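You operate a simulated robot arm through the tools that you are given. There is no shell and no other tool. Be economical: measure what you need, move in short steps, check, and stop when the job is done.

You run a simulated robot arm. Do the job below in one go: nothing can be reset, and whatever is moved stays where it is left.

TASK
Heat the corn cob in the covered blue pan till it steams.
Fine: cob laid flat in the cold water, lid on, large knob to HIGH; switch off when the steam is thick. Use the cob by the hob; leave the other cob.

It is judged by the outcome, as a careful person would: the job done as asked, and still so three seconds after it is handed in. It fails if anything else is knocked over, pushed out of place, dropped, spilled or broken. Lids that push on must go on centred and level and be pressed home; caps that screw on are set level and turned clockwise until they are tight.

THE ROBOT
A 6-joint arm with a two-finger parallel gripper, fixed in place. Base frame: the origin is at the foot of the arm, x ahead of it, y to its left, z up. Lengths are in cm, angles in rad, forces in N, time in s.
With the tool pointing down near the work surface it reaches from about 32 to 70 cm from the base axis. Its first joint turns from -2.897 to 2.897 rad. Payload 4.1 kg.
The TCP is the grasp point between the finger pads, 2.3 cm short of the fingertips. In the tool frame z runs along the fingers and y along their closing line. The gripper opens to 9.4 cm. The fingers are 3.8 cm wide and 1 cm thick; the gripper's body (5.4 by 9.6 cm) begins 3.9 cm behind the TCP.
Orientation is told as [roll, pitch, yaw] about the base's x, y, z axes, in that order, counted from this pose: with the fingers straight down and closing along the base's y, the tool's x points along the base's -x, its y along +y and its z along -z.

THE INTERFACE
- The arm moves only by the tool play_rows. Its argument "commands" is a list of rows, each a list of 3 entries, a list of its own where there are three numbers: the shift along the base's x, y, z in cm, then the turn, a rotation vector about the base's x, y, z in degrees, then the closure, from 0 (fully open) to 1 (shut). In form: [[[x, y, z], [ax, ay, az], gripper], ...]. A call has 1 to 8 rows; each row shifts and turns the commanded pose from where the row before left it. Each row takes 0.2 s and may step no farther than 5 cm and 0.15 rad from the row before; otherwise, or with a gripper value out of range, the whole call is refused. Where a pose cannot be reached the arm comes as near as it can. A force on the tool above 50 N (or 10 N above the force at the start of the call, whichever is more), or a blocked arm, ends the call early, and 0.2 s more pass. The fingers move at their own pace (about 4.5 cm/s each) and stop on an object; they squeeze with about 44 N. The grip force told is the motor's: it shows also when the fingers shut on nothing. Time passes only in rows, and 0.2 s behind the last, so rows that do not move let the fingers close. The reply holds the time, the measured pose of the TCP, the force on the tool along the base axes, the opening and the grip force, in the units named above and with some noise.
- Cameras (640 x 400 px; columns grow to the right, rows downward): "scene" is fixed at [4.46, 50.93, 162.28]; the picture's right is [-0.67, -0.74, 0.00], its down [-0.48, 0.43, -0.76] and it looks along [0.57, -0.51, -0.65] (base axes); focal length 338 px, centre (320, 200). "wrist" rides on the gripper at [-3.9, 0, -4.4] in the tool frame; the picture's right is [0.00, -1.00, 0.00], its down [0.97, 0.00, -0.24] and it looks along [0.24, 0.00, 0.97] (tool axes); focal length 218 px, centre (320, 200). There is no depth. A picture from a camera that has moved, and an enlarged one, comes with that camera's place and axes in the base frame and with its lens. The place of the scene camera against the robot may be out by one fixed shift of up to 2.5 cm in any direction.
- capture(camera): a new picture of that camera. The clock stands still meanwhile.
- raise_lower(by): slides the trunk up (or, below 0, down) by that many cm; the arm rides with it, the base frame stays. It gives what a move gives, with no picture.
- enlarge(camera, box): a new picture of the part [left, top, right, bottom] of that camera's present view, enlarged. The clock stands still meanwhile.
- hand_in(): hands the job in; it is judged then, once.

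Go step by step. Nothing tells you positions but the pictures and the camera data: compare them with the known pose of the tool, close in by small moves and look again before you grip or let go. The budget is 120 turns and 76 pictures, counting those below and the enlarged ones. Unless the task says otherwise, let go and move clear before handing in, and close with one line.

The tools are called after "Request:" by a JSON object that holds its "name" and its "arguments". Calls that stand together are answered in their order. play_rows: Moves the arm, as the interface text tells. Its arguments: {"type":"object","properties":{"commands":{"type":"array","items":{"type":"array"}}},"required":["commands"]} The other tools are called the same way: raise_lower (by) slides the trunk up or down; capture (camera) takes a picture; enlarge (camera, box) takes an enlarged picture of a part of a camera's view; hand_in () hands the job in.

At the start:

```text
time: 0.0
tcp_pos: [36.05, -3.91, 128.66]
tcp_rot: [0.0, 0.0, 0.0]
force: [0.1, -0.3, 0.0]
opening: 9.4
grasp_force: 0.0
trunk travel left (down, up): [-52.5, 6.5]
```

scene: 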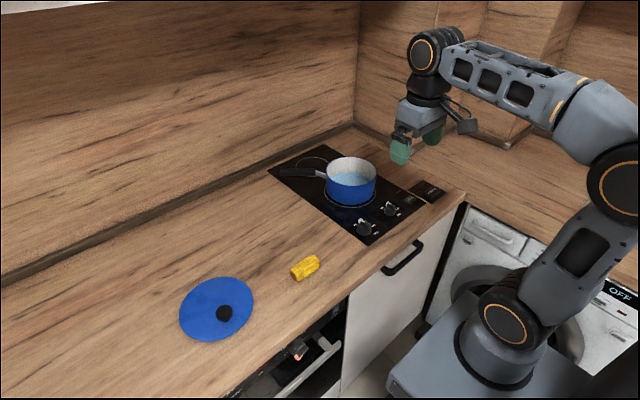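
wrist: 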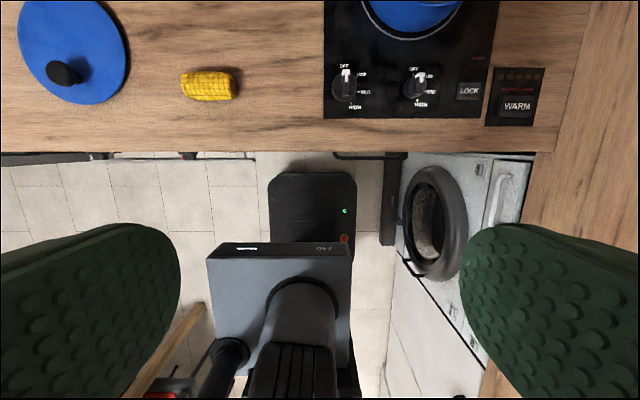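

I see the blue pan with water on the hob, a cob at about (50, 15), and the lid near (54, 39) with its knob up. I'll look closer at these and at the knobs.

Request:
{"name": "enlarge", "arguments": {"camera": "scene", "box": [260, 130, 460, 255]}}

Request:
{"name": "enlarge", "arguments": {"camera": "scene", "box": [160, 240, 352, 360]}}

Request:
{"name": "enlarge", "arguments": {"camera": "wrist", "box": [310, 0, 560, 156]}}

```text
3.20 times, centred on (360, 192) of scene
camera zoom: at [4.46, 50.93, 162.28], right [-0.67, -0.74, 0.0], down [-0.48, 0.43, -0.76], along [0.57, -0.51, -0.65], focal length 1082 px, centre (192, 224)
```

zoom: 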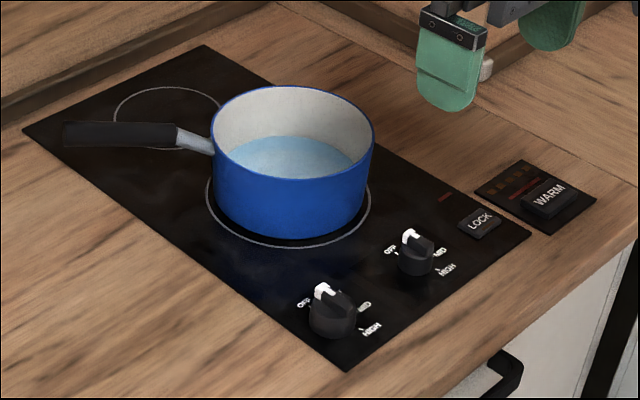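

```text
3.33 times, centred on (256, 300) of scene
camera zoom: at [4.46, 50.93, 162.28], right [-0.67, -0.74, 0.0], down [-0.48, 0.43, -0.76], along [0.57, -0.51, -0.65], focal length 1127 px, centre (533, -133)
```

zoom: 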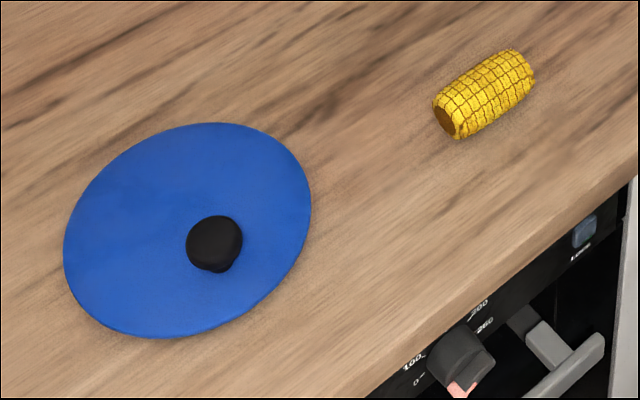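

```text
2.56 times, centred on (435, 78) of wrist
camera zoom: at [40.1, -3.86, 133.11], right [0.0, -1.0, 0.0], down [-0.97, 0.0, 0.24], along [-0.24, 0.0, -0.97], focal length 559 px, centre (26, 512)
```

zoom: 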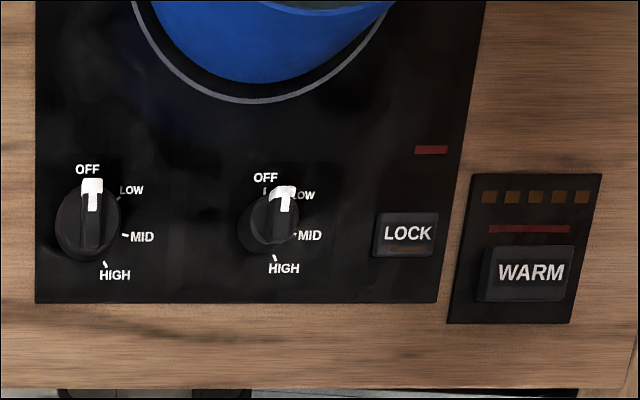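

The large knob is the left one, nearer the cob; only one cob is visible so far. I'll move up over the counter and tilt the wrist camera to check for the other cob and see the pan from above.

Request:
{"name": "play_rows", "arguments": {"commands": [[[1, 0, 2], [0, -8, 0], 0], [[1, 0, 2], [0, -8, 0], 0], [[1, 0, 0], [0, -8, 0], 0]]}}

Request:
{"name": "capture", "arguments": {"camera": "wrist"}}

Request:
{"name": "capture", "arguments": {"camera": "scene"}}

```text
time: 0.8
tcp_pos: [39.11, -3.98, 132.65]
tcp_rot: [0.0, -0.421, 0.0]
force: [0.4, 0.7, -0.3]
opening: 9.42
grasp_force: 0.1
trunk travel left (down, up): [-52.5, 6.5]
```

```text
70 pictures are left
camera wrist: at [40.86, -4.0, 138.33], right [0.0, -1.0, 0.0], down [-0.98, 0.0, -0.18], along [0.18, 0.0, -0.98], focal length 218 px, centre (320, 200)
```

wrist: 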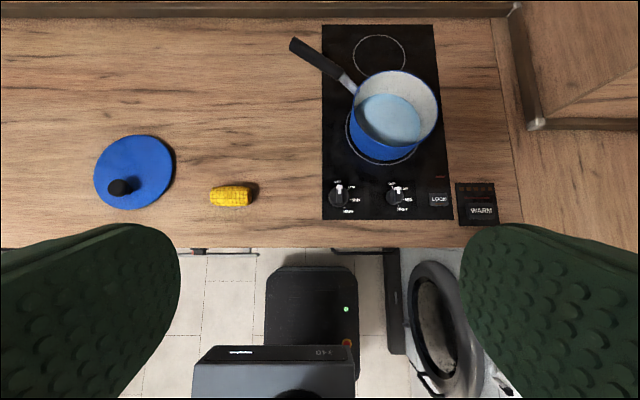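

```text
69 pictures are left
```

scene: 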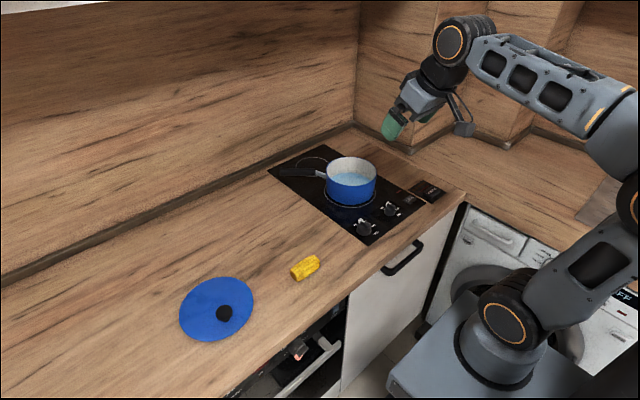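

Only the one cob is in reach, at about (50.2, 15.6) with its axis nearly along y; the lid's knob looks off-centre. I'll straighten the tool and go above the lid/cob for closer views.

Request:
{"name": "play_rows", "arguments": {"commands": [[[1, 4, -2], [0, 8, 0], 0], [[1, 4, -2], [0, 8, 0], 0], [[1, 4, -2], [0, 8, 0], 0], [[1, 4, -3], [0, 0, 0], 0], [[1, 4, -3], [0, 0, 0], 0], [[1, 4, -3], [0, 0, 0], 0]]}}

Request:
{"name": "capture", "arguments": {"camera": "wrist"}}

```text
refused: row 4 steps farther than a row can; nothing moved
```

```text
68 pictures are left
camera wrist: at [40.86, -4.0, 138.33], right [0.0, -1.0, 0.0], down [-0.98, 0.0, -0.18], along [0.18, 0.0, -0.98], focal length 218 px, centre (320, 200)
```

wrist: 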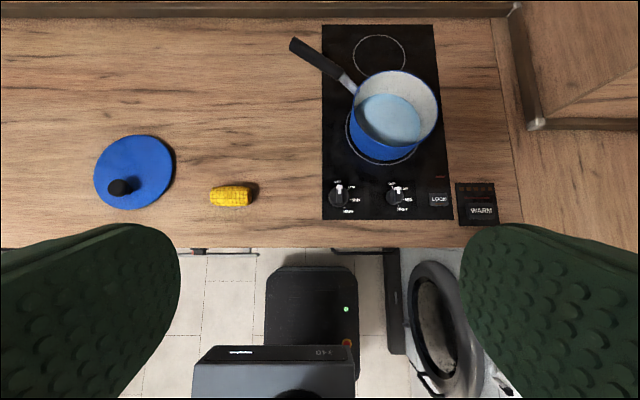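

One row was too long, so nothing moved. I'll send it again with shorter rows.

Request:
{"name": "play_rows", "arguments": {"commands": [[[1, 4, -2], [0, 8, 0], 0], [[1, 4, -2], [0, 8, 0], 0], [[1, 4, -2], [0, 8, 0], 0], [[1, 4, -2.7], [0, 0, 0], 0], [[1, 4, -2.7], [0, 0, 0], 0], [[1, 4, -2.7], [0, 0, 0], 0], [[0, 4, -2.9], [0, 0, 0], 0]]}}

Request:
{"name": "capture", "arguments": {"camera": "wrist"}}

```text
time: 2.4
tcp_pos: [45.29, 24.37, 115.74]
tcp_rot: [-0.001, 0.0, -0.001]
force: [0.8, 0.3, 0.2]
opening: 9.39
grasp_force: 0.2
trunk travel left (down, up): [-52.5, 6.5]
```

```text
67 pictures are left
camera wrist: at [49.15, 24.33, 120.19], right [0.0, -1.0, 0.0], down [-0.97, 0.0, 0.24], along [-0.24, 0.0, -0.97], focal length 218 px, centre (320, 200)
```

wrist: 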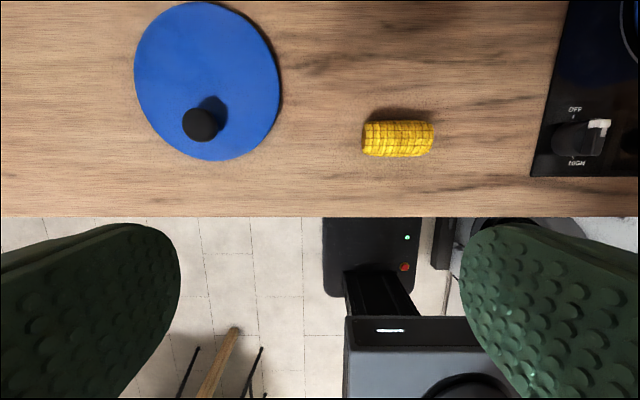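

The lid's centre reads about (56.5, 38) and the black knob about (51.4, 38), so the knob may be off-centre. I'll enlarge.

Request:
{"name": "enlarge", "arguments": {"camera": "wrist", "box": [110, 0, 366, 160]}}

Request:
{"name": "enlarge", "arguments": {"camera": "scene", "box": [168, 265, 264, 350]}}

```text
2.50 times, centred on (238, 80) of wrist
camera zoom: at [49.15, 24.33, 120.19], right [0.0, -1.0, 0.0], down [-0.97, 0.0, 0.24], along [-0.24, 0.0, -0.97], focal length 546 px, centre (525, 500)
```

zoom: 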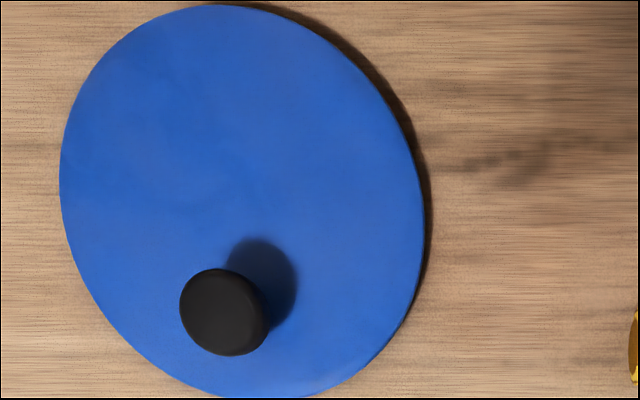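

```text
4.71 times, centred on (216, 308) of scene
camera zoom: at [4.46, 50.93, 162.28], right [-0.67, -0.74, 0.0], down [-0.48, 0.43, -0.76], along [0.57, -0.51, -0.65], focal length 1590 px, centre (809, -306)
```

zoom: 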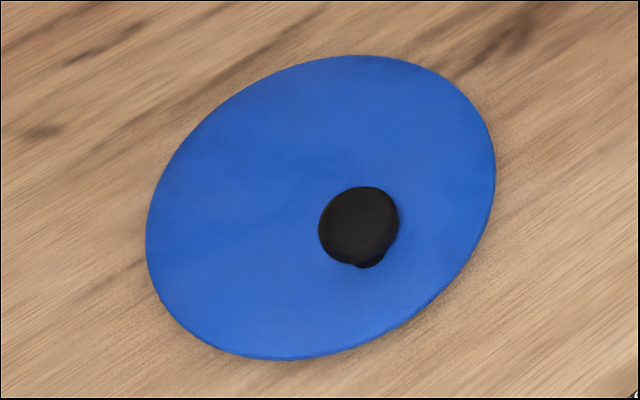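

The lid is flat, about 17.5 cm across, centre (56.2, 38), with its knob about 5 cm off-centre at (51, 38). First the cob: I turn the tool by -90° and go above it.

Request:
{"name": "play_rows", "arguments": {"commands": [[[0.7, -1.3, -0.5], [0, 0, -8.4], 0.2], [[0.7, -1.3, -0.5], [0, 0, -8.4], 0.2], [[0.7, -1.3, -0.5], [0, 0, -8.4], 0.2], [[0.7, -1.3, -0.5], [0, 0, -8.4], 0.2], [[0.7, -1.3, -0.5], [0, 0, -8.4], 0.2], [[0.7, -1.3, -0.5], [0, 0, -8.4], 0.2], [[0.5, -1.3, -0.5], [0, 0, -8.4], 0.2], [[0, 0, -1], [0, 0, -8.4], 0.2]]}}

Request:
{"name": "play_rows", "arguments": {"commands": [[[0, 0, -1], [0, 0, -8.4], 0.2], [[0, 0, -1], [0, 0, -8.4], 0.2], [[0, 0, -1], [0, 0, -6], 0.2]]}}

Request:
{"name": "capture", "arguments": {"camera": "wrist"}}

```text
time: 4.2
tcp_pos: [49.95, 15.0, 111.11]
tcp_rot: [0.001, 0.0, -1.176]
force: [0.4, 0.0, -0.1]
opening: 7.53
grasp_force: 0.0
trunk travel left (down, up): [-52.5, 6.5]
```

```text
time: 5.0
tcp_pos: [49.89, 15.1, 108.1]
tcp_rot: [0.001, 0.0, -1.573]
force: [1.0, -0.1, -0.9]
opening: 7.49
grasp_force: 0.1
trunk travel left (down, up): [-52.5, 6.5]
```

```text
64 pictures are left
camera wrist: at [49.92, 11.14, 112.66], right [-1.0, 0.0, 0.0], down [0.0, 0.97, 0.24], along [0.0, 0.24, -0.97], focal length 218 px, centre (320, 200)
```

wrist: 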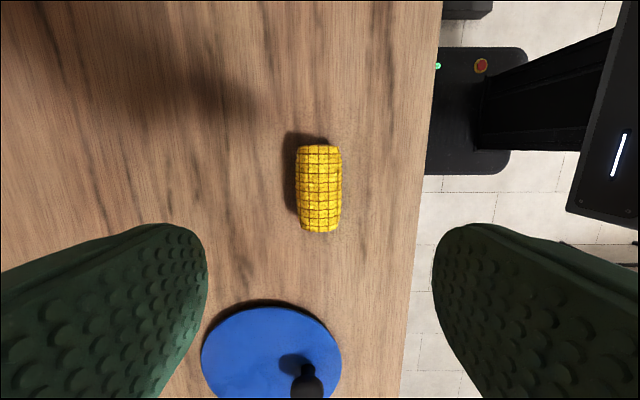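

The cob is directly below the TCP at (49.9, 15.1), about 4 cm thick. I'll go down with the fingers straddling it.

Request:
{"name": "play_rows", "arguments": {"commands": [[[0, 0, -4], [0, 0, 0], 0.25], [[0, 0, -4], [0, 0, 0], 0.25], [[0, 0, -3], [0, 0, 0], 0.25], [[0, 0, -2], [0, 0, 0], 0.25], [[0, 0, -1.5], [0, 0, 0], 0.25]]}}

Request:
{"name": "capture", "arguments": {"camera": "wrist"}}

Request:
{"name": "enlarge", "arguments": {"camera": "scene", "box": [240, 210, 368, 290]}}

```text
time: 6.2
tcp_pos: [49.77, 15.02, 93.56]
tcp_rot: [-0.001, 0.0, -1.571]
force: [0.4, -0.3, 0.3]
opening: 7.06
grasp_force: 0.0
trunk travel left (down, up): [-52.5, 6.5]
```

```text
63 pictures are left
camera wrist: at [49.86, 11.11, 97.96], right [-1.0, 0.0, 0.0], down [0.0, 0.97, 0.24], along [0.0, 0.24, -0.97], focal length 218 px, centre (320, 200)
```

wrist: 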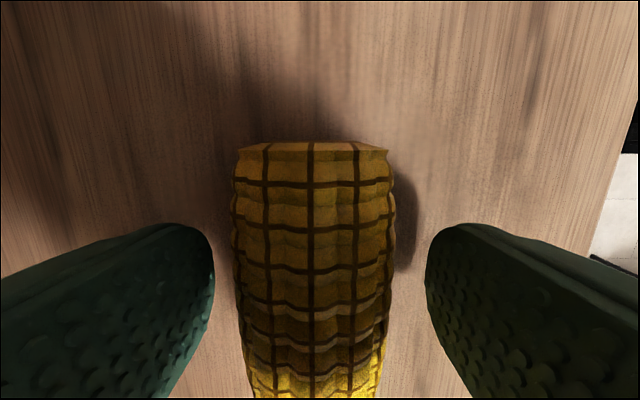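

```text
5.00 times, centred on (304, 250) of scene
camera zoom: at [4.46, 50.93, 162.28], right [-0.67, -0.74, 0.0], down [-0.48, 0.43, -0.76], along [0.57, -0.51, -0.65], focal length 1690 px, centre (400, -50)
```

zoom: 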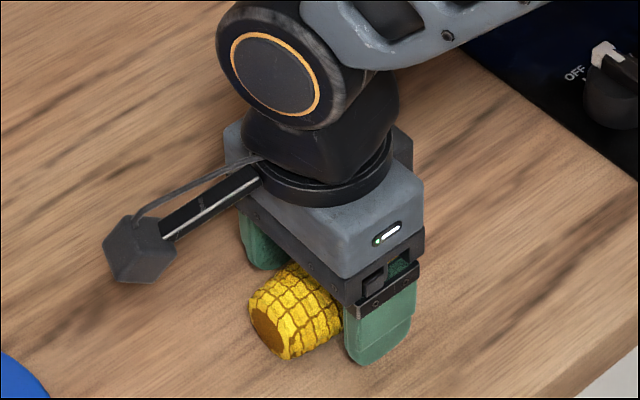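

The fingers straddle the cob well; I also note a box sticking out on the tool's +x side, about 10 cm out and 8–10 cm above the TCP, to keep clear of the pan. I'll lower a bit and close.

Request:
{"name": "play_rows", "arguments": {"commands": [[[0, 0.2, -0.8], [0, 0, 0], 0.25], [[0, 0, 0], [0, 0, 0], 1], [[0, 0, 0], [0, 0, 0], 1], [[0, 0, 0], [0, 0, 0], 1], [[0, 0, 0], [0, 0, 0], 1]]}}

Request:
{"name": "play_rows", "arguments": {"commands": [[[0, 0, 3], [0, 0, 0], 1], [[0, 0, 4], [0, 0, 0], 1], [[0, 0, 4.5], [0, 0, 0], 1], [[0, 0, 4.5], [0, 0, 0], 1]]}}

Request:
{"name": "capture", "arguments": {"camera": "wrist"}}

Request:
{"name": "capture", "arguments": {"camera": "scene"}}

```text
time: 7.4
tcp_pos: [49.93, 15.14, 92.71]
tcp_rot: [-0.002, -0.001, -1.57]
force: [0.0, 0.2, 1.1]
opening: 4.0
grasp_force: 43.8
trunk travel left (down, up): [-52.5, 6.5]
```

```text
time: 8.4
tcp_pos: [49.96, 15.11, 108.92]
tcp_rot: [0.0, 0.001, -1.571]
force: [0.0, 0.0, -1.2]
opening: 3.98
grasp_force: 44.0
trunk travel left (down, up): [-52.5, 6.5]
```

```text
61 pictures are left
camera wrist: at [49.97, 11.31, 113.34], right [-1.0, 0.0, 0.0], down [0.0, 0.97, 0.24], along [0.0, 0.24, -0.97], focal length 218 px, centre (320, 200)
```

wrist: 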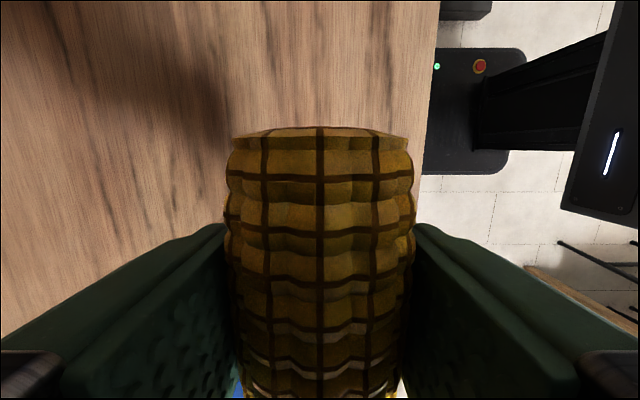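

```text
60 pictures are left
```

scene: 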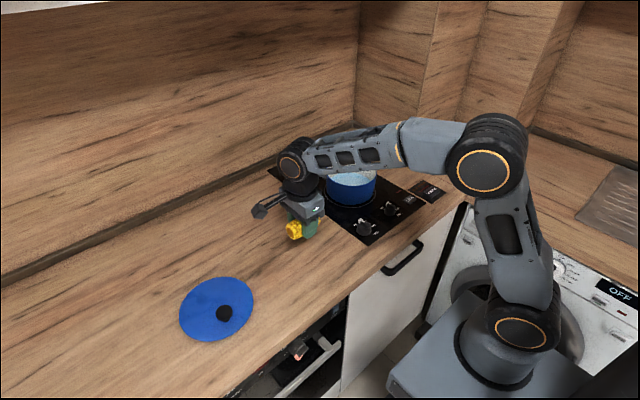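

The cob is held firmly. The pan seems centred near (66, -18) with its rim at z≈98; I'll move toward it at a safe height and look.

Request:
{"name": "play_rows", "arguments": {"commands": [[[1, -4, 1], [0, 0, 0], 1], [[1, -4, 1], [0, 0, 0], 1], [[1, -4, 1], [0, 0, 0], 1], [[1, -4, 0], [0, 0, 0], 1], [[1, -4, 0], [0, 0, 0], 1], [[1, -4, 0], [0, 0, 0], 1]]}}

Request:
{"name": "capture", "arguments": {"camera": "wrist"}}

Request:
{"name": "capture", "arguments": {"camera": "scene"}}

```text
time: 9.8
tcp_pos: [55.88, -8.77, 111.98]
tcp_rot: [0.001, 0.0, -1.57]
force: [-0.3, -0.6, -0.4]
opening: 4.02
grasp_force: 44.1
trunk travel left (down, up): [-52.5, 6.5]
```

```text
59 pictures are left
camera wrist: at [55.95, -12.67, 116.42], right [-1.0, 0.0, 0.0], down [0.0, 0.97, 0.24], along [0.0, 0.24, -0.97], focal length 218 px, centre (320, 200)
```

wrist: 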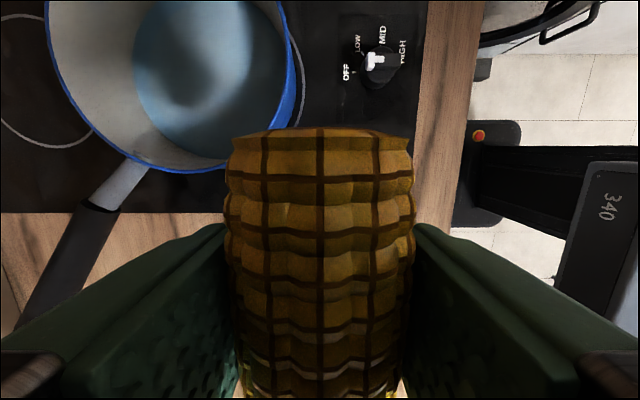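

```text
58 pictures are left
```

scene: 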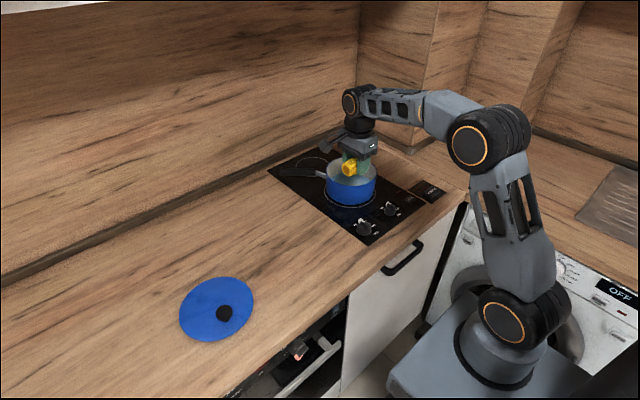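

The pan's centre works out near (66.5, -19) with a radius of roughly 8.5. I'll move above a point slightly on the near side, (65, -18.5), still over the rim.

Request:
{"name": "play_rows", "arguments": {"commands": [[[2.3, -2.4, 0], [0, 0, 0], 1], [[2.3, -2.4, 0], [0, 0, 0], 1], [[2.3, -2.4, 0], [0, 0, 0], 1], [[2.2, -2.5, -3], [0, 0, 0], 1]]}}

Request:
{"name": "capture", "arguments": {"camera": "wrist"}}

Request:
{"name": "enlarge", "arguments": {"camera": "scene", "box": [270, 110, 430, 210]}}

```text
time: 10.8
tcp_pos: [65.08, -18.5, 108.68]
tcp_rot: [-0.002, -0.001, -1.571]
force: [-0.4, 0.0, -0.4]
opening: 4.01
grasp_force: 44.3
trunk travel left (down, up): [-52.5, 6.5]
```

```text
57 pictures are left
camera wrist: at [65.0, -22.3, 113.19], right [-1.0, 0.0, 0.0], down [0.0, 0.97, 0.24], along [0.0, 0.24, -0.97], focal length 218 px, centre (320, 200)
```

wrist: 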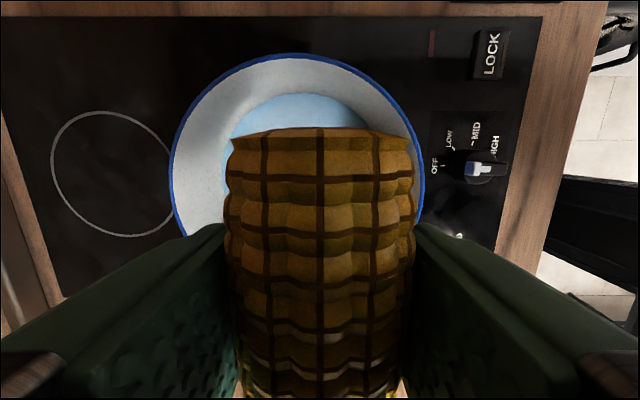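

```text
4.00 times, centred on (350, 160) of scene
camera zoom: at [4.46, 50.93, 162.28], right [-0.67, -0.74, 0.0], down [-0.48, 0.43, -0.76], along [0.57, -0.51, -0.65], focal length 1352 px, centre (200, 360)
```

zoom: 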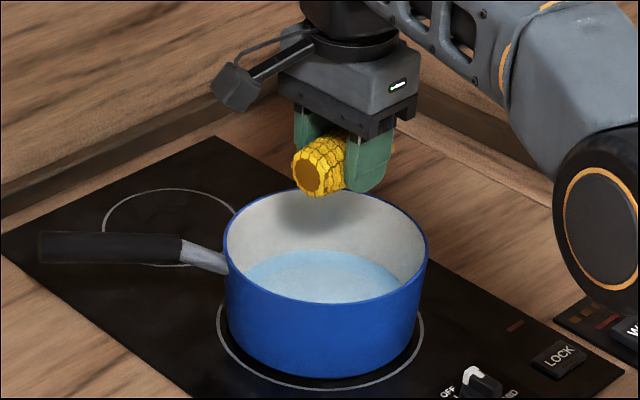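

The pan centre is (66.5, -18.9), outer radius about 8.7, rim z≈98.5. I'll shift slightly outward and lower the cob into the pan with small steps.

Request:
{"name": "play_rows", "arguments": {"commands": [[[0.7, -0.3, -2], [0, 0, 0], 1], [[0, 0, -2.5], [0, 0, 0], 1], [[0, 0, -2.5], [0, 0, 0], 1], [[0, 0, -2], [0, 0, 0], 1]]}}

Request:
{"name": "enlarge", "arguments": {"camera": "scene", "box": [270, 110, 430, 210]}}

Request:
{"name": "capture", "arguments": {"camera": "wrist"}}

```text
time: 11.8
tcp_pos: [65.74, -18.6, 99.81]
tcp_rot: [-0.001, -0.001, -1.569]
force: [-0.4, -0.3, -1.6]
opening: 3.98
grasp_force: 44.2
trunk travel left (down, up): [-52.5, 6.5]
```

```text
4.00 times, centred on (350, 160) of scene
camera zoom: at [4.46, 50.93, 162.28], right [-0.67, -0.74, 0.0], down [-0.48, 0.43, -0.76], along [0.57, -0.51, -0.65], focal length 1352 px, centre (200, 360)
```

zoom: 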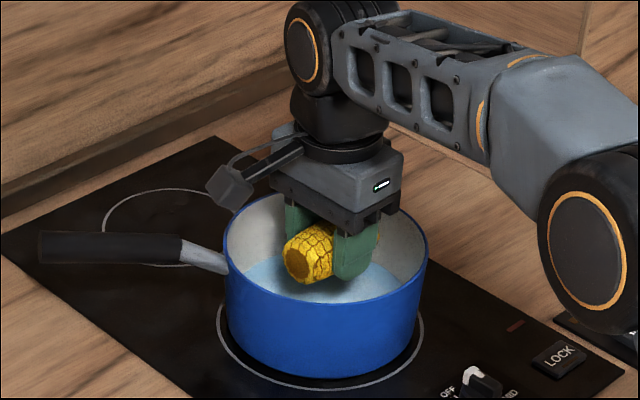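

```text
54 pictures are left
camera wrist: at [65.69, -22.5, 104.37], right [-1.0, 0.0, 0.0], down [0.0, 0.97, 0.24], along [0.0, 0.24, -0.97], focal length 218 px, centre (320, 200)
```

wrist: 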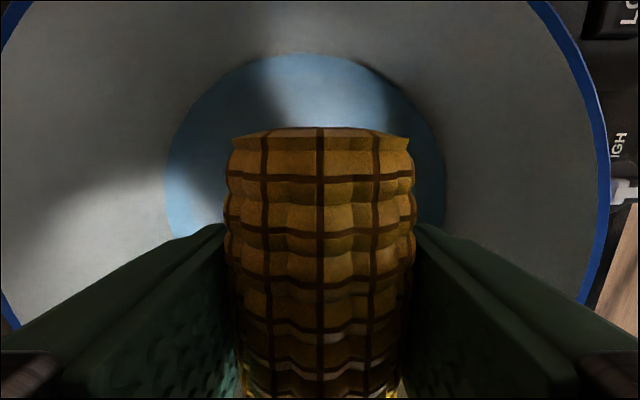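

Going well; water level appears around z≈93. I'll lower further in small steps, watching force.

Request:
{"name": "play_rows", "arguments": {"commands": [[[0, -0.2, -1.5], [0, 0, 0], 1], [[0, 0, -1.5], [0, 0, 0], 1], [[0, 0, -0.7], [0, 0, 0], 1], [[0, 0, -0.6], [0, 0, 0], 1]]}}

Request:
{"name": "enlarge", "arguments": {"camera": "scene", "box": [270, 110, 430, 210]}}

```text
time: 12.8
tcp_pos: [65.67, -18.96, 95.55]
tcp_rot: [0.0, -0.001, -1.572]
force: [-0.5, -0.1, -0.8]
opening: 4.0
grasp_force: 43.8
trunk travel left (down, up): [-52.5, 6.5]
```

```text
4.00 times, centred on (350, 160) of scene
camera zoom: at [4.46, 50.93, 162.28], right [-0.67, -0.74, 0.0], down [-0.48, 0.43, -0.76], along [0.57, -0.51, -0.65], focal length 1352 px, centre (200, 360)
```

zoom: 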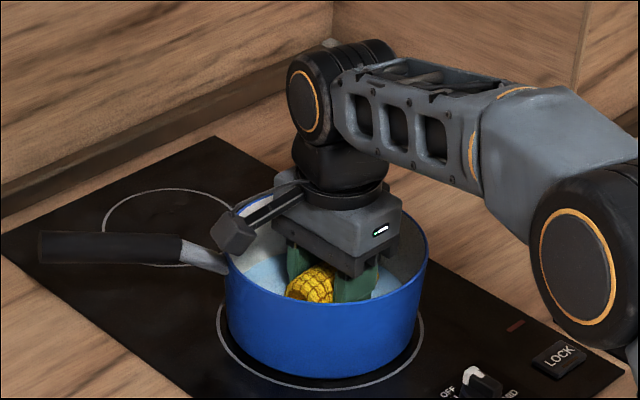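

Still free of contact. I'll lower in small steps until the cob touches the pan floor.

Request:
{"name": "play_rows", "arguments": {"commands": [[[0, 0, -0.5], [0, 0, 0], 1], [[0, 0, -0.4], [0, 0, 0], 1], [[0, 0, -0.4], [0, 0, 0], 1]]}}

Request:
{"name": "enlarge", "arguments": {"camera": "scene", "box": [300, 130, 396, 190]}}

```text
time: 13.6
tcp_pos: [65.7, -19.08, 94.08]
tcp_rot: [0.0, -0.001, -1.572]
force: [0.0, -0.2, -0.2]
opening: 4.03
grasp_force: 43.7
trunk travel left (down, up): [-52.5, 6.5]
```

```text
6.67 times, centred on (348, 160) of scene
camera zoom: at [4.46, 50.93, 162.28], right [-0.67, -0.74, 0.0], down [-0.48, 0.43, -0.76], along [0.57, -0.51, -0.65], focal length 2253 px, centre (133, 467)
```

zoom: 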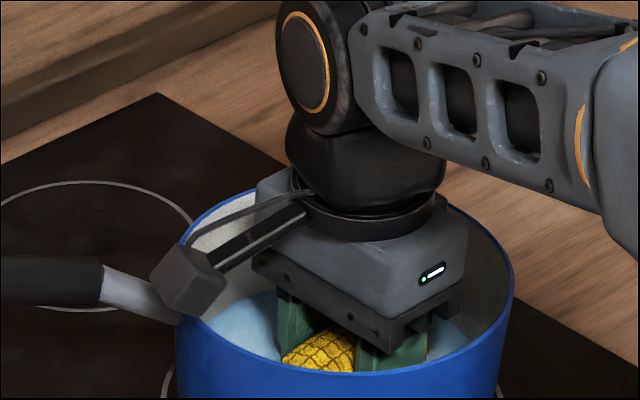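

Nearly on the floor. One more small step, then open modestly.

Request:
{"name": "play_rows", "arguments": {"commands": [[[0, 0, -0.3], [0, 0, 0], 1], [[0, 0, -0.2], [0, 0, 0], 1]]}}

```text
time: 14.2
tcp_pos: [65.65, -19.08, 93.77]
tcp_rot: [0.003, 0.0, -1.572]
force: [-0.3, -0.7, 4.9]
opening: 4.01
grasp_force: 43.6
trunk travel left (down, up): [-52.5, 6.5]
```

Force rose to about 5 N, so the cob touches the floor. I'll open the fingers modestly and lift out straight.

Request:
{"name": "play_rows", "arguments": {"commands": [[[0, 0, 0], [0, 0, 0], 0.7], [[0, 0, 0], [0, 0, 0], 0.5], [[0, 0, 0], [0, 0, 0], 0.4], [[0, 0, 0], [0, 0, 0], 0.35]]}}

Request:
{"name": "play_rows", "arguments": {"commands": [[[0, 0, 1.5], [0, 0, 0], 0.35], [[0, 0, 3], [0, 0, 0], 0.35], [[0, 0, 4], [0, 0, 0], 0.35], [[0, 0, 4], [0, 0, 0], 0.35]]}}

Request:
{"name": "capture", "arguments": {"camera": "wrist"}}

```text
time: 15.2
tcp_pos: [65.73, -18.96, 93.64]
tcp_rot: [0.0, 0.001, -1.57]
force: [-0.2, -0.2, 0.4]
opening: 6.12
grasp_force: 0.1
trunk travel left (down, up): [-52.5, 6.5]
```

```text
time: 16.2
tcp_pos: [65.77, -18.74, 106.06]
tcp_rot: [-0.003, 0.0, -1.569]
force: [0.3, -0.5, 0.1]
opening: 6.13
grasp_force: 0.0
trunk travel left (down, up): [-52.5, 6.5]
```

```text
51 pictures are left
camera wrist: at [65.76, -22.65, 110.62], right [-1.0, 0.0, 0.0], down [0.0, 0.97, 0.24], along [0.0, 0.24, -0.97], focal length 218 px, centre (320, 200)
```

wrist: 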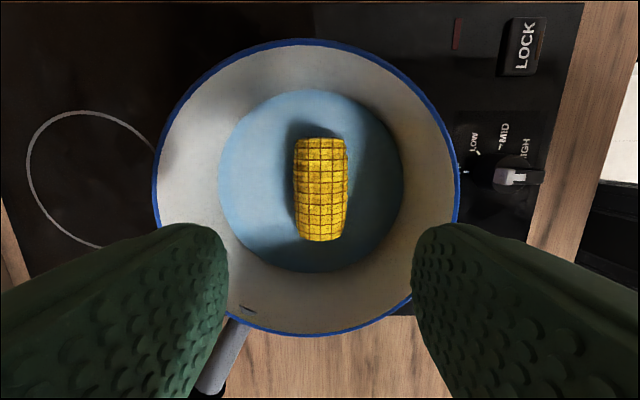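

The cob lies flat in the water. Now to the lid: I raise the tool and travel to above its knob at about (51, 38).

Request:
{"name": "play_rows", "arguments": {"commands": [[[-1, 0, 4], [0, 0, 0], 0.2], [[-1, 4.5, 1], [0, 0, 0], 0.2], [[-1, 4.5, 0], [0, 0, 0], 0.2], [[-1, 4.5, 0], [0, 0, 0], 0.2], [[-1, 4.5, 0], [0, 0, 0], 0.2], [[-1, 4.5, 0], [0, 0, 0], 0.2], [[-1, 4.5, 0], [0, 0, 0], 0.2], [[-1, 4.5, 0], [0, 0, 0], 0.2]]}}

Request:
{"name": "play_rows", "arguments": {"commands": [[[-1.3, 4.5, 0], [0, 0, 0], 0.2], [[-1.3, 4.5, 0], [0, 0, 0], 0.2], [[-1.3, 4.5, 0], [0, 0, 0], 0.2], [[-1.3, 4.5, 0], [0, 0, 0], 0.2], [[-1.3, 4.5, 0], [0, 0, 0], 0.2], [[0, 3, -2], [0, 0, 0], 0.2]]}}

Request:
{"name": "capture", "arguments": {"camera": "wrist"}}

```text
time: 18.0
tcp_pos: [57.56, 12.65, 111.11]
tcp_rot: [0.0, 0.0, -1.571]
force: [-0.1, 1.0, -0.3]
opening: 7.51
grasp_force: 0.0
trunk travel left (down, up): [-52.5, 6.5]
```

```text
time: 19.4
tcp_pos: [51.31, 37.93, 109.07]
tcp_rot: [0.001, -0.003, -1.571]
force: [0.9, -0.2, 0.6]
opening: 7.51
grasp_force: 0.1
trunk travel left (down, up): [-52.5, 6.5]
```

```text
50 pictures are left
camera wrist: at [51.32, 34.08, 113.62], right [-1.0, 0.0, 0.0], down [0.0, 0.97, 0.24], along [0.0, 0.24, -0.97], focal length 218 px, centre (320, 200)
```

wrist: 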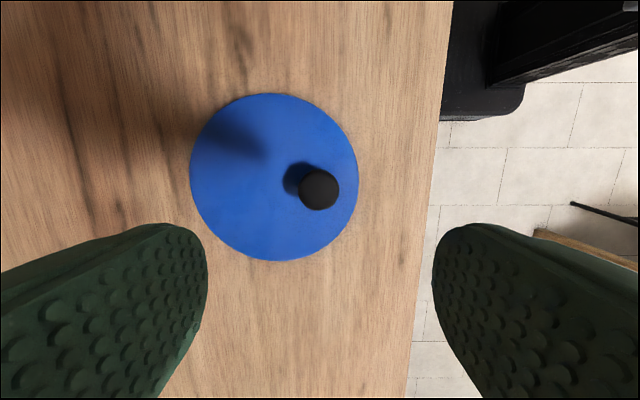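

The knob is right under the TCP at (51.3, 38.1); lid centre (56.0, 38.0). I'll descend around the knob.

Request:
{"name": "play_rows", "arguments": {"commands": [[[0, 0.1, -4], [0, 0, 0], 0.25], [[0, 0, -4], [0, 0, 0], 0.25], [[0, 0, -3], [0, 0, 0], 0.25], [[0, 0, -2], [0, 0, 0], 0.25]]}}

Request:
{"name": "capture", "arguments": {"camera": "wrist"}}

Request:
{"name": "enlarge", "arguments": {"camera": "scene", "box": [160, 250, 288, 350]}}

```text
time: 20.4
tcp_pos: [51.26, 38.17, 96.27]
tcp_rot: [0.001, -0.001, -1.571]
force: [0.1, -0.6, 0.3]
opening: 7.07
grasp_force: 0.0
trunk travel left (down, up): [-52.5, 6.5]
```

```text
49 pictures are left
camera wrist: at [51.24, 34.27, 100.59], right [-1.0, 0.0, 0.0], down [0.0, 0.97, 0.24], along [0.0, 0.24, -0.97], focal length 218 px, centre (320, 200)
```

wrist: 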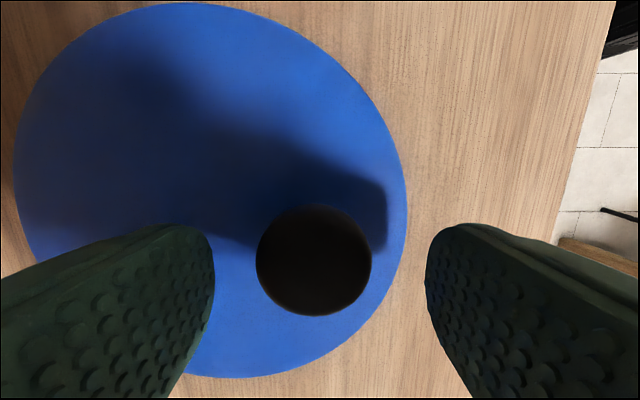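

```text
4.00 times, centred on (224, 300) of scene
camera zoom: at [4.46, 50.93, 162.28], right [-0.67, -0.74, 0.0], down [-0.48, 0.43, -0.76], along [0.57, -0.51, -0.65], focal length 1352 px, centre (704, -200)
```

zoom: 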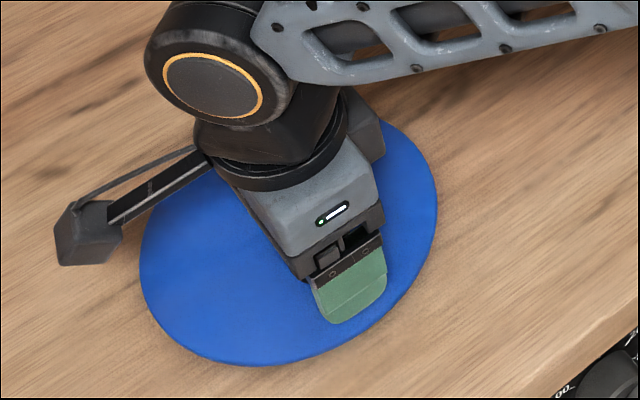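

Knob centre is about (51.4, 38.0), 3.9 cm wide, top z≈94. I'll correct slightly and lower until the fingertips nearly touch the lid.

Request:
{"name": "play_rows", "arguments": {"commands": [[[0.15, -0.15, -1.2], [0, 0, 0], 0.25], [[0, 0, -0.9], [0, 0, 0], 0.25], [[0, 0, -0.4], [0, 0, 0], 0.25]]}}

Request:
{"name": "enlarge", "arguments": {"camera": "scene", "box": [190, 285, 270, 335]}}

```text
time: 21.2
tcp_pos: [51.4, 38.07, 93.77]
tcp_rot: [0.0, 0.001, -1.571]
force: [-0.7, -0.1, 1.6]
opening: 7.04
grasp_force: 0.0
trunk travel left (down, up): [-52.5, 6.5]
```

```text
8.00 times, centred on (230, 310) of scene
camera zoom: at [4.46, 50.93, 162.28], right [-0.67, -0.74, 0.0], down [-0.48, 0.43, -0.76], along [0.57, -0.51, -0.65], focal length 2704 px, centre (1040, -680)
```

zoom: 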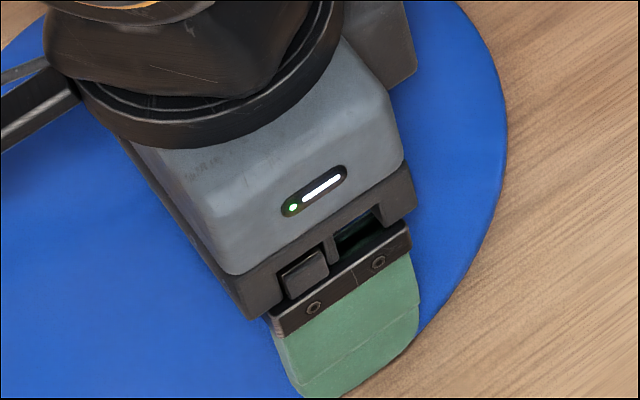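

I'll take one small step to feel for the lid, then close on the knob.

Request:
{"name": "play_rows", "arguments": {"commands": [[[0, 0, -0.3], [0, 0, 0], 0.25]]}}

```text
time: 21.6
tcp_pos: [51.41, 37.97, 93.66]
tcp_rot: [0.004, 0.003, -1.572]
force: [-0.7, -2.5, 15.8]
opening: 7.04
grasp_force: 0.1
trunk travel left (down, up): [-52.5, 6.5]
```

The fingertips touch the lid at TCP z≈93.7 (16 N). I'll back off a hair and close.

Request:
{"name": "play_rows", "arguments": {"commands": [[[0, 0, 0.35], [0, 0, 0], 0.25], [[0, 0, 0], [0, 0, 0], 1], [[0, 0, 0], [0, 0, 0], 1], [[0, 0, 0], [0, 0, 0], 1], [[0, 0, 0], [0, 0, 0], 1]]}}

Request:
{"name": "play_rows", "arguments": {"commands": [[[0, 0, 0.5], [0, 0, 0], 1], [[0, 0, 1], [0, 0, 0], 1], [[0, 0, 1.5], [0, 0, 0], 1]]}}

Request:
{"name": "capture", "arguments": {"camera": "scene"}}

Request:
{"name": "capture", "arguments": {"camera": "wrist"}}

```text
time: 22.8
tcp_pos: [51.4, 38.1, 93.72]
tcp_rot: [-0.002, -0.003, -1.572]
force: [-0.6, -0.9, 0.7]
opening: 3.72
grasp_force: 43.9
trunk travel left (down, up): [-52.5, 6.5]
```

```text
time: 23.6
tcp_pos: [51.39, 38.07, 96.91]
tcp_rot: [-0.002, -0.001, -1.571]
force: [-0.8, 0.3, -2.0]
opening: 3.74
grasp_force: 43.6
trunk travel left (down, up): [-52.5, 6.5]
```

```text
46 pictures are left
```

scene: 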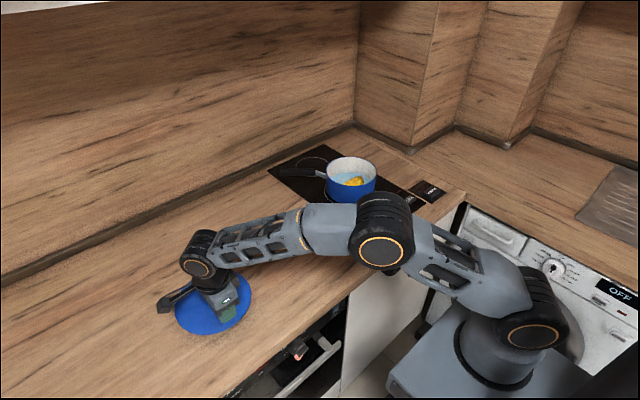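

```text
45 pictures are left
camera wrist: at [51.42, 34.2, 101.32], right [-1.0, 0.0, 0.0], down [0.0, 0.97, 0.24], along [0.0, 0.24, -0.97], focal length 218 px, centre (320, 200)
```

wrist: 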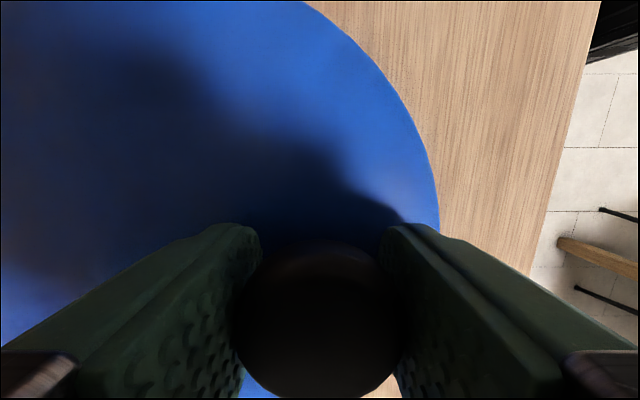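

The lid lifts well (about 2 N) and looks level. I'll raise it and carry it, without turning, toward the pan.

Request:
{"name": "play_rows", "arguments": {"commands": [[[0, 0, 4], [0, 0, 0], 1], [[0, 0, 4], [0, 0, 0], 1], [[0, 0, 4], [0, 0, 0], 1], [[0.8, -4.4, 1.5], [0, 0, 0], 1], [[0.8, -4.4, 0], [0, 0, 0], 1], [[0.8, -4.4, 0], [0, 0, 0], 1], [[0.8, -4.4, 0], [0, 0, 0], 1], [[0.8, -4.4, 0], [0, 0, 0], 1]]}}

Request:
{"name": "play_rows", "arguments": {"commands": [[[0.8, -4.4, 0], [0, 0, 0], 1], [[0.8, -4.4, 0], [0, 0, 0], 1], [[0.8, -4.4, 0], [0, 0, 0], 1], [[0.8, -4.4, 0], [0, 0, 0], 1], [[0.8, -4.4, 0], [0, 0, 0], 1]]}}

Request:
{"name": "capture", "arguments": {"camera": "scene"}}

Request:
{"name": "capture", "arguments": {"camera": "wrist"}}

```text
time: 25.4
tcp_pos: [55.62, 15.55, 110.34]
tcp_rot: [0.0, 0.0, -1.57]
force: [0.9, 0.1, -1.8]
opening: 3.74
grasp_force: 43.7
trunk travel left (down, up): [-52.5, 6.5]
```

```text
time: 26.6
tcp_pos: [59.49, -6.25, 110.26]
tcp_rot: [-0.001, 0.001, -1.57]
force: [-0.5, -1.0, -2.3]
opening: 3.71
grasp_force: 44.0
trunk travel left (down, up): [-52.5, 6.5]
```

```text
44 pictures are left
```

scene: 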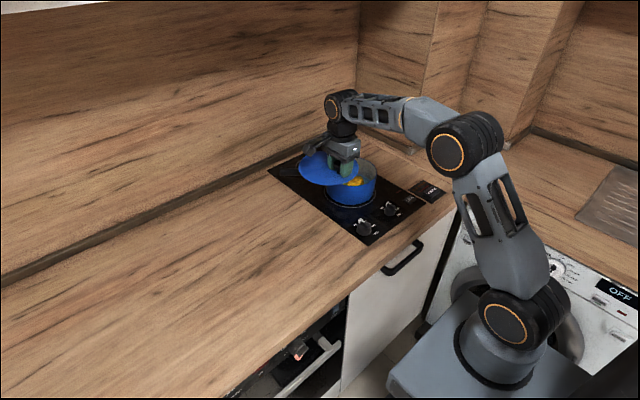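

```text
43 pictures are left
camera wrist: at [59.53, -10.22, 114.75], right [-1.0, 0.0, 0.0], down [0.0, 0.97, 0.24], along [0.0, 0.24, -0.97], focal length 218 px, centre (320, 200)
```

wrist: 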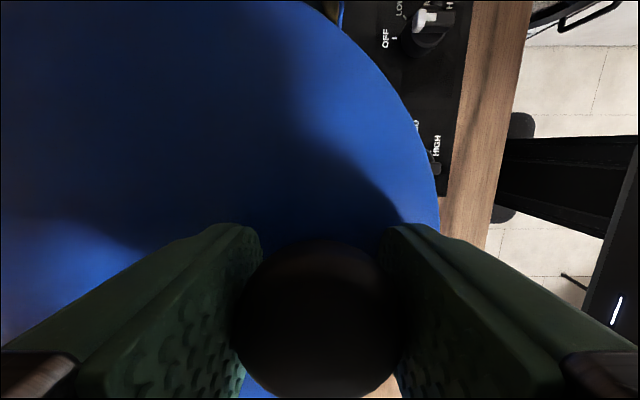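

The lid is level in hand. I'll move over the pan and lower to about 3 cm above the rim (contact expected at TCP z≈102.2).

Request:
{"name": "play_rows", "arguments": {"commands": [[[0.8, -4.2, 0], [0, 0, 0], 1], [[0.8, -4.2, 0], [0, 0, 0], 1], [[0.8, -4.2, 0], [0, 0, 0], 1], [[0, 0, -2.5], [0, 0, 0], 1], [[0, 0, -2.5], [0, 0, 0], 1]]}}

Request:
{"name": "enlarge", "arguments": {"camera": "scene", "box": [270, 110, 430, 210]}}

Request:
{"name": "capture", "arguments": {"camera": "wrist"}}

```text
time: 27.8
tcp_pos: [61.72, -18.63, 105.34]
tcp_rot: [0.001, -0.001, -1.571]
force: [0.5, 0.2, -1.5]
opening: 3.74
grasp_force: 43.9
trunk travel left (down, up): [-52.5, 6.5]
```

```text
4.00 times, centred on (350, 160) of scene
camera zoom: at [4.46, 50.93, 162.28], right [-0.67, -0.74, 0.0], down [-0.48, 0.43, -0.76], along [0.57, -0.51, -0.65], focal length 1352 px, centre (200, 360)
```

zoom: 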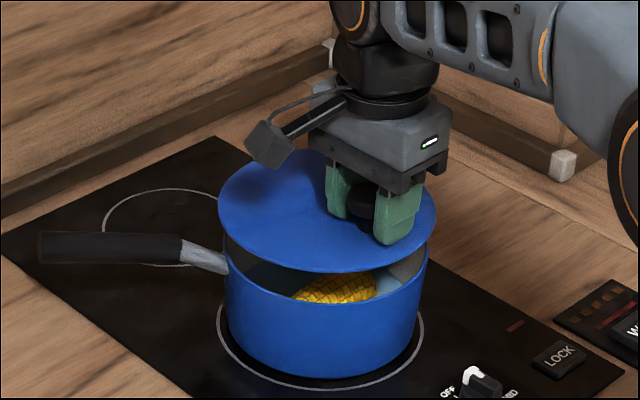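

```text
41 pictures are left
camera wrist: at [61.76, -22.57, 109.87], right [-1.0, 0.0, 0.0], down [0.0, 0.97, 0.24], along [0.0, 0.24, -0.97], focal length 218 px, centre (320, 200)
```

wrist: 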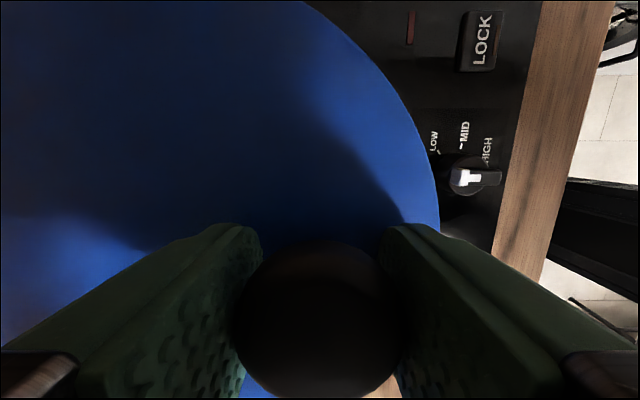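

The lid is aligned to within about 0.3 cm; I'll correct by (+0.2, -0.2) and lower to just above the rim.

Request:
{"name": "play_rows", "arguments": {"commands": [[[0.2, -0.2, -1], [0, 0, 0], 1], [[0, 0, -1], [0, 0, 0], 1]]}}

Request:
{"name": "enlarge", "arguments": {"camera": "scene", "box": [302, 130, 398, 190]}}

```text
time: 28.4
tcp_pos: [61.78, -18.86, 103.28]
tcp_rot: [-0.001, 0.0, -1.57]
force: [1.0, 0.4, -2.6]
opening: 3.71
grasp_force: 44.1
trunk travel left (down, up): [-52.5, 6.5]
```

```text
6.67 times, centred on (350, 160) of scene
camera zoom: at [4.46, 50.93, 162.28], right [-0.67, -0.74, 0.0], down [-0.48, 0.43, -0.76], along [0.57, -0.51, -0.65], focal length 2253 px, centre (120, 467)
```

zoom: 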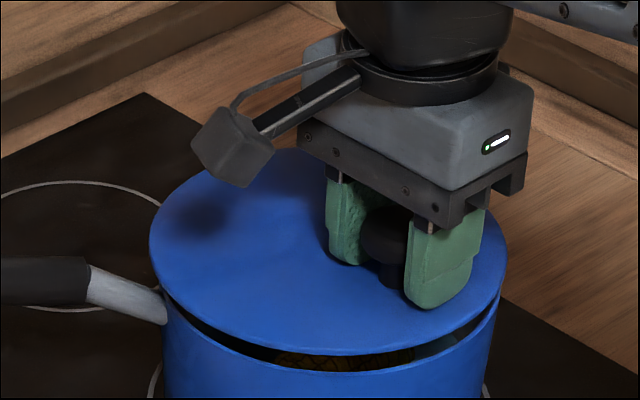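

Centred to within a couple of millimetres. Lowering in small steps until contact.

Request:
{"name": "play_rows", "arguments": {"commands": [[[0, 0, -0.4], [0, 0, 0], 1], [[0, 0, -0.3], [0, 0, 0], 1], [[0, 0, -0.3], [0, 0, 0], 1]]}}

Request:
{"name": "enlarge", "arguments": {"camera": "scene", "box": [302, 130, 398, 190]}}

```text
time: 29.2
tcp_pos: [61.89, -18.79, 102.26]
tcp_rot: [0.001, 0.0, -1.57]
force: [0.1, -0.1, -2.4]
opening: 3.73
grasp_force: 44.1
trunk travel left (down, up): [-52.5, 6.5]
```

```text
6.67 times, centred on (350, 160) of scene
camera zoom: at [4.46, 50.93, 162.28], right [-0.67, -0.74, 0.0], down [-0.48, 0.43, -0.76], along [0.57, -0.51, -0.65], focal length 2253 px, centre (120, 467)
```

zoom: 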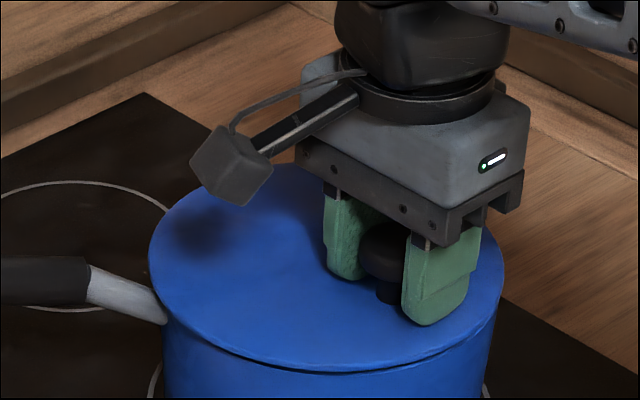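

Nearly seated, with perhaps 0.15 cm of left offset. I'll correct slightly and continue down.

Request:
{"name": "play_rows", "arguments": {"commands": [[[-0.1, -0.1, -0.2], [0, 0, 0], 1], [[0, 0, -0.2], [0, 0, 0], 1]]}}

Request:
{"name": "enlarge", "arguments": {"camera": "scene", "box": [302, 140, 398, 200]}}

```text
time: 29.8
tcp_pos: [61.92, -19.02, 101.86]
tcp_rot: [0.001, 0.002, -1.572]
force: [-0.4, 0.0, -2.3]
opening: 3.71
grasp_force: 43.8
trunk travel left (down, up): [-52.5, 6.5]
```

```text
6.67 times, centred on (350, 170) of scene
camera zoom: at [4.46, 50.93, 162.28], right [-0.67, -0.74, 0.0], down [-0.48, 0.43, -0.76], along [0.57, -0.51, -0.65], focal length 2253 px, centre (120, 400)
```

zoom: 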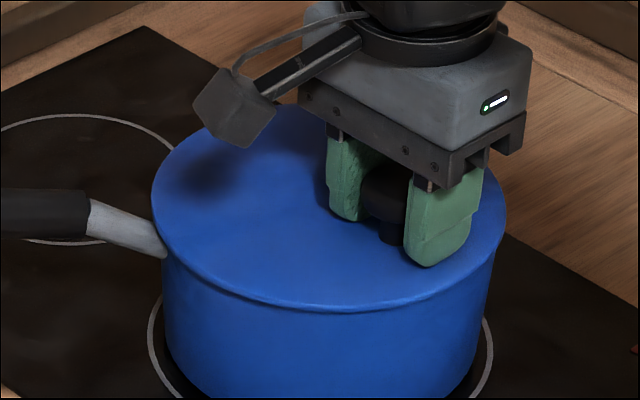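

Now centred left–right (overhang 10 and 11 px). Continuing down to contact.

Request:
{"name": "play_rows", "arguments": {"commands": [[[0, 0, -0.2], [0, 0, 0], 1], [[0, 0, -0.2], [0, 0, 0], 1], [[0, 0, -0.2], [0, 0, 0], 1]]}}

Request:
{"name": "enlarge", "arguments": {"camera": "scene", "box": [302, 140, 398, 200]}}

```text
time: 30.6
tcp_pos: [61.69, -18.87, 101.78]
tcp_rot: [0.01, -0.002, -1.572]
force: [6.6, -0.6, 36.0]
opening: 3.74
grasp_force: 43.9
trunk travel left (down, up): [-52.5, 6.5]
```

```text
6.67 times, centred on (350, 170) of scene
camera zoom: at [4.46, 50.93, 162.28], right [-0.67, -0.74, 0.0], down [-0.48, 0.43, -0.76], along [0.57, -0.51, -0.65], focal length 2253 px, centre (120, 400)
```

zoom: 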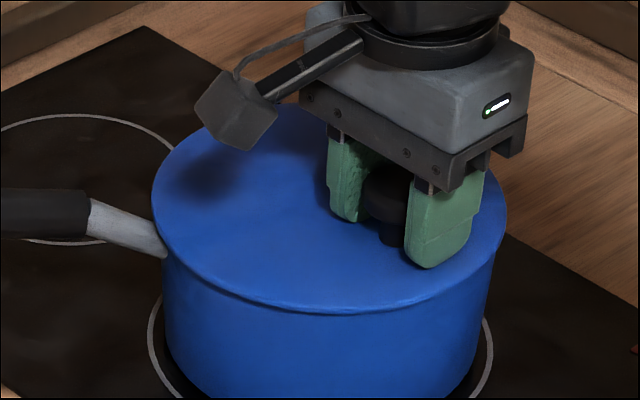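

Contact made (36 N). I'll relax the pressure, open, and back off to inspect the seating.

Request:
{"name": "play_rows", "arguments": {"commands": [[[0, 0, 0.5], [0, 0, 0], 1], [[0, 0, 0], [0, 0, 0], 0.6], [[0, 0, 0], [0, 0, 0], 0.4], [[0, 0, 0], [0, 0, 0], 0.3]]}}

Request:
{"name": "play_rows", "arguments": {"commands": [[[0, 0, 2], [0, 0, 0], 0.25], [[0, 0, 4], [0, 0, 0], 0.25], [[-1, 0, 4], [0, 0, 0], 0.25]]}}

Request:
{"name": "capture", "arguments": {"camera": "wrist"}}

Request:
{"name": "enlarge", "arguments": {"camera": "scene", "box": [302, 140, 398, 200]}}

```text
time: 31.6
tcp_pos: [61.68, -18.94, 101.81]
tcp_rot: [0.0, 0.0, -1.572]
force: [-8.0, -4.2, 14.1]
opening: 6.2
grasp_force: 0.1
trunk travel left (down, up): [-52.5, 6.5]
```

```text
time: 32.4
tcp_pos: [60.81, -18.66, 111.86]
tcp_rot: [-0.001, -0.001, -1.571]
force: [0.1, -0.2, -0.3]
opening: 7.06
grasp_force: 0.0
trunk travel left (down, up): [-52.5, 6.5]
```

```text
36 pictures are left
camera wrist: at [60.81, -22.58, 116.34], right [-1.0, 0.0, 0.0], down [0.0, 0.97, 0.24], along [0.0, 0.24, -0.97], focal length 218 px, centre (320, 200)
```

wrist: 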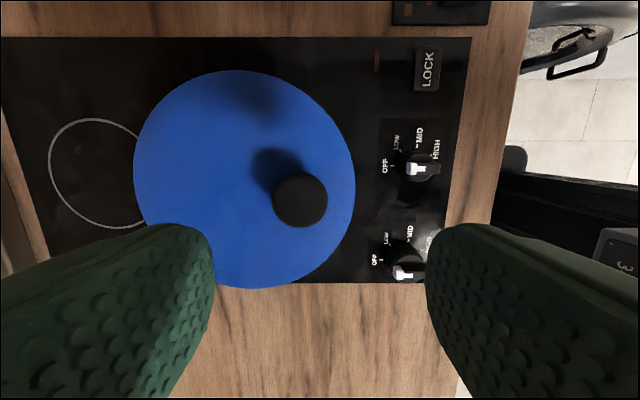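

```text
6.67 times, centred on (350, 170) of scene
camera zoom: at [4.46, 50.93, 162.28], right [-0.67, -0.74, 0.0], down [-0.48, 0.43, -0.76], along [0.57, -0.51, -0.65], focal length 2253 px, centre (120, 400)
```

zoom: 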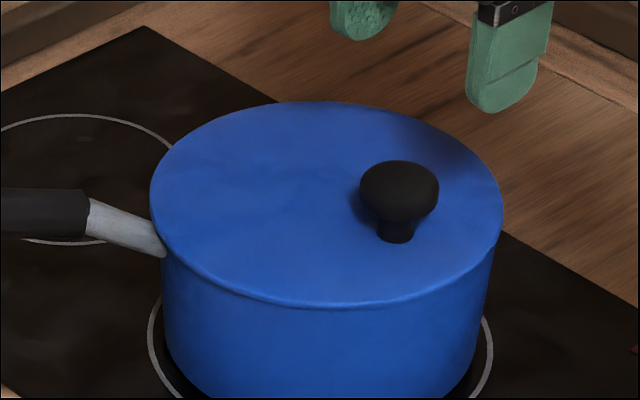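

The lid rests on the pan, about centred (66.7, -18.9) versus pan (66.55, -18.9). I'll look at the edge closely.

Request:
{"name": "enlarge", "arguments": {"camera": "scene", "box": [320, 155, 384, 195]}}

```text
10.00 times, centred on (352, 175) of scene
camera zoom: at [4.46, 50.93, 162.28], right [-0.67, -0.74, 0.0], down [-0.48, 0.43, -0.76], along [0.57, -0.51, -0.65], focal length 3380 px, centre (0, 450)
```

zoom: 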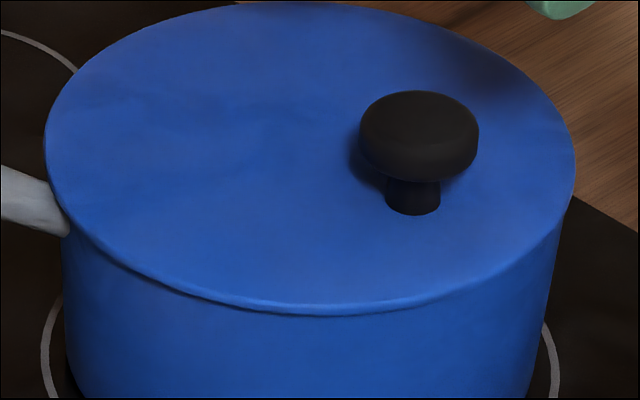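

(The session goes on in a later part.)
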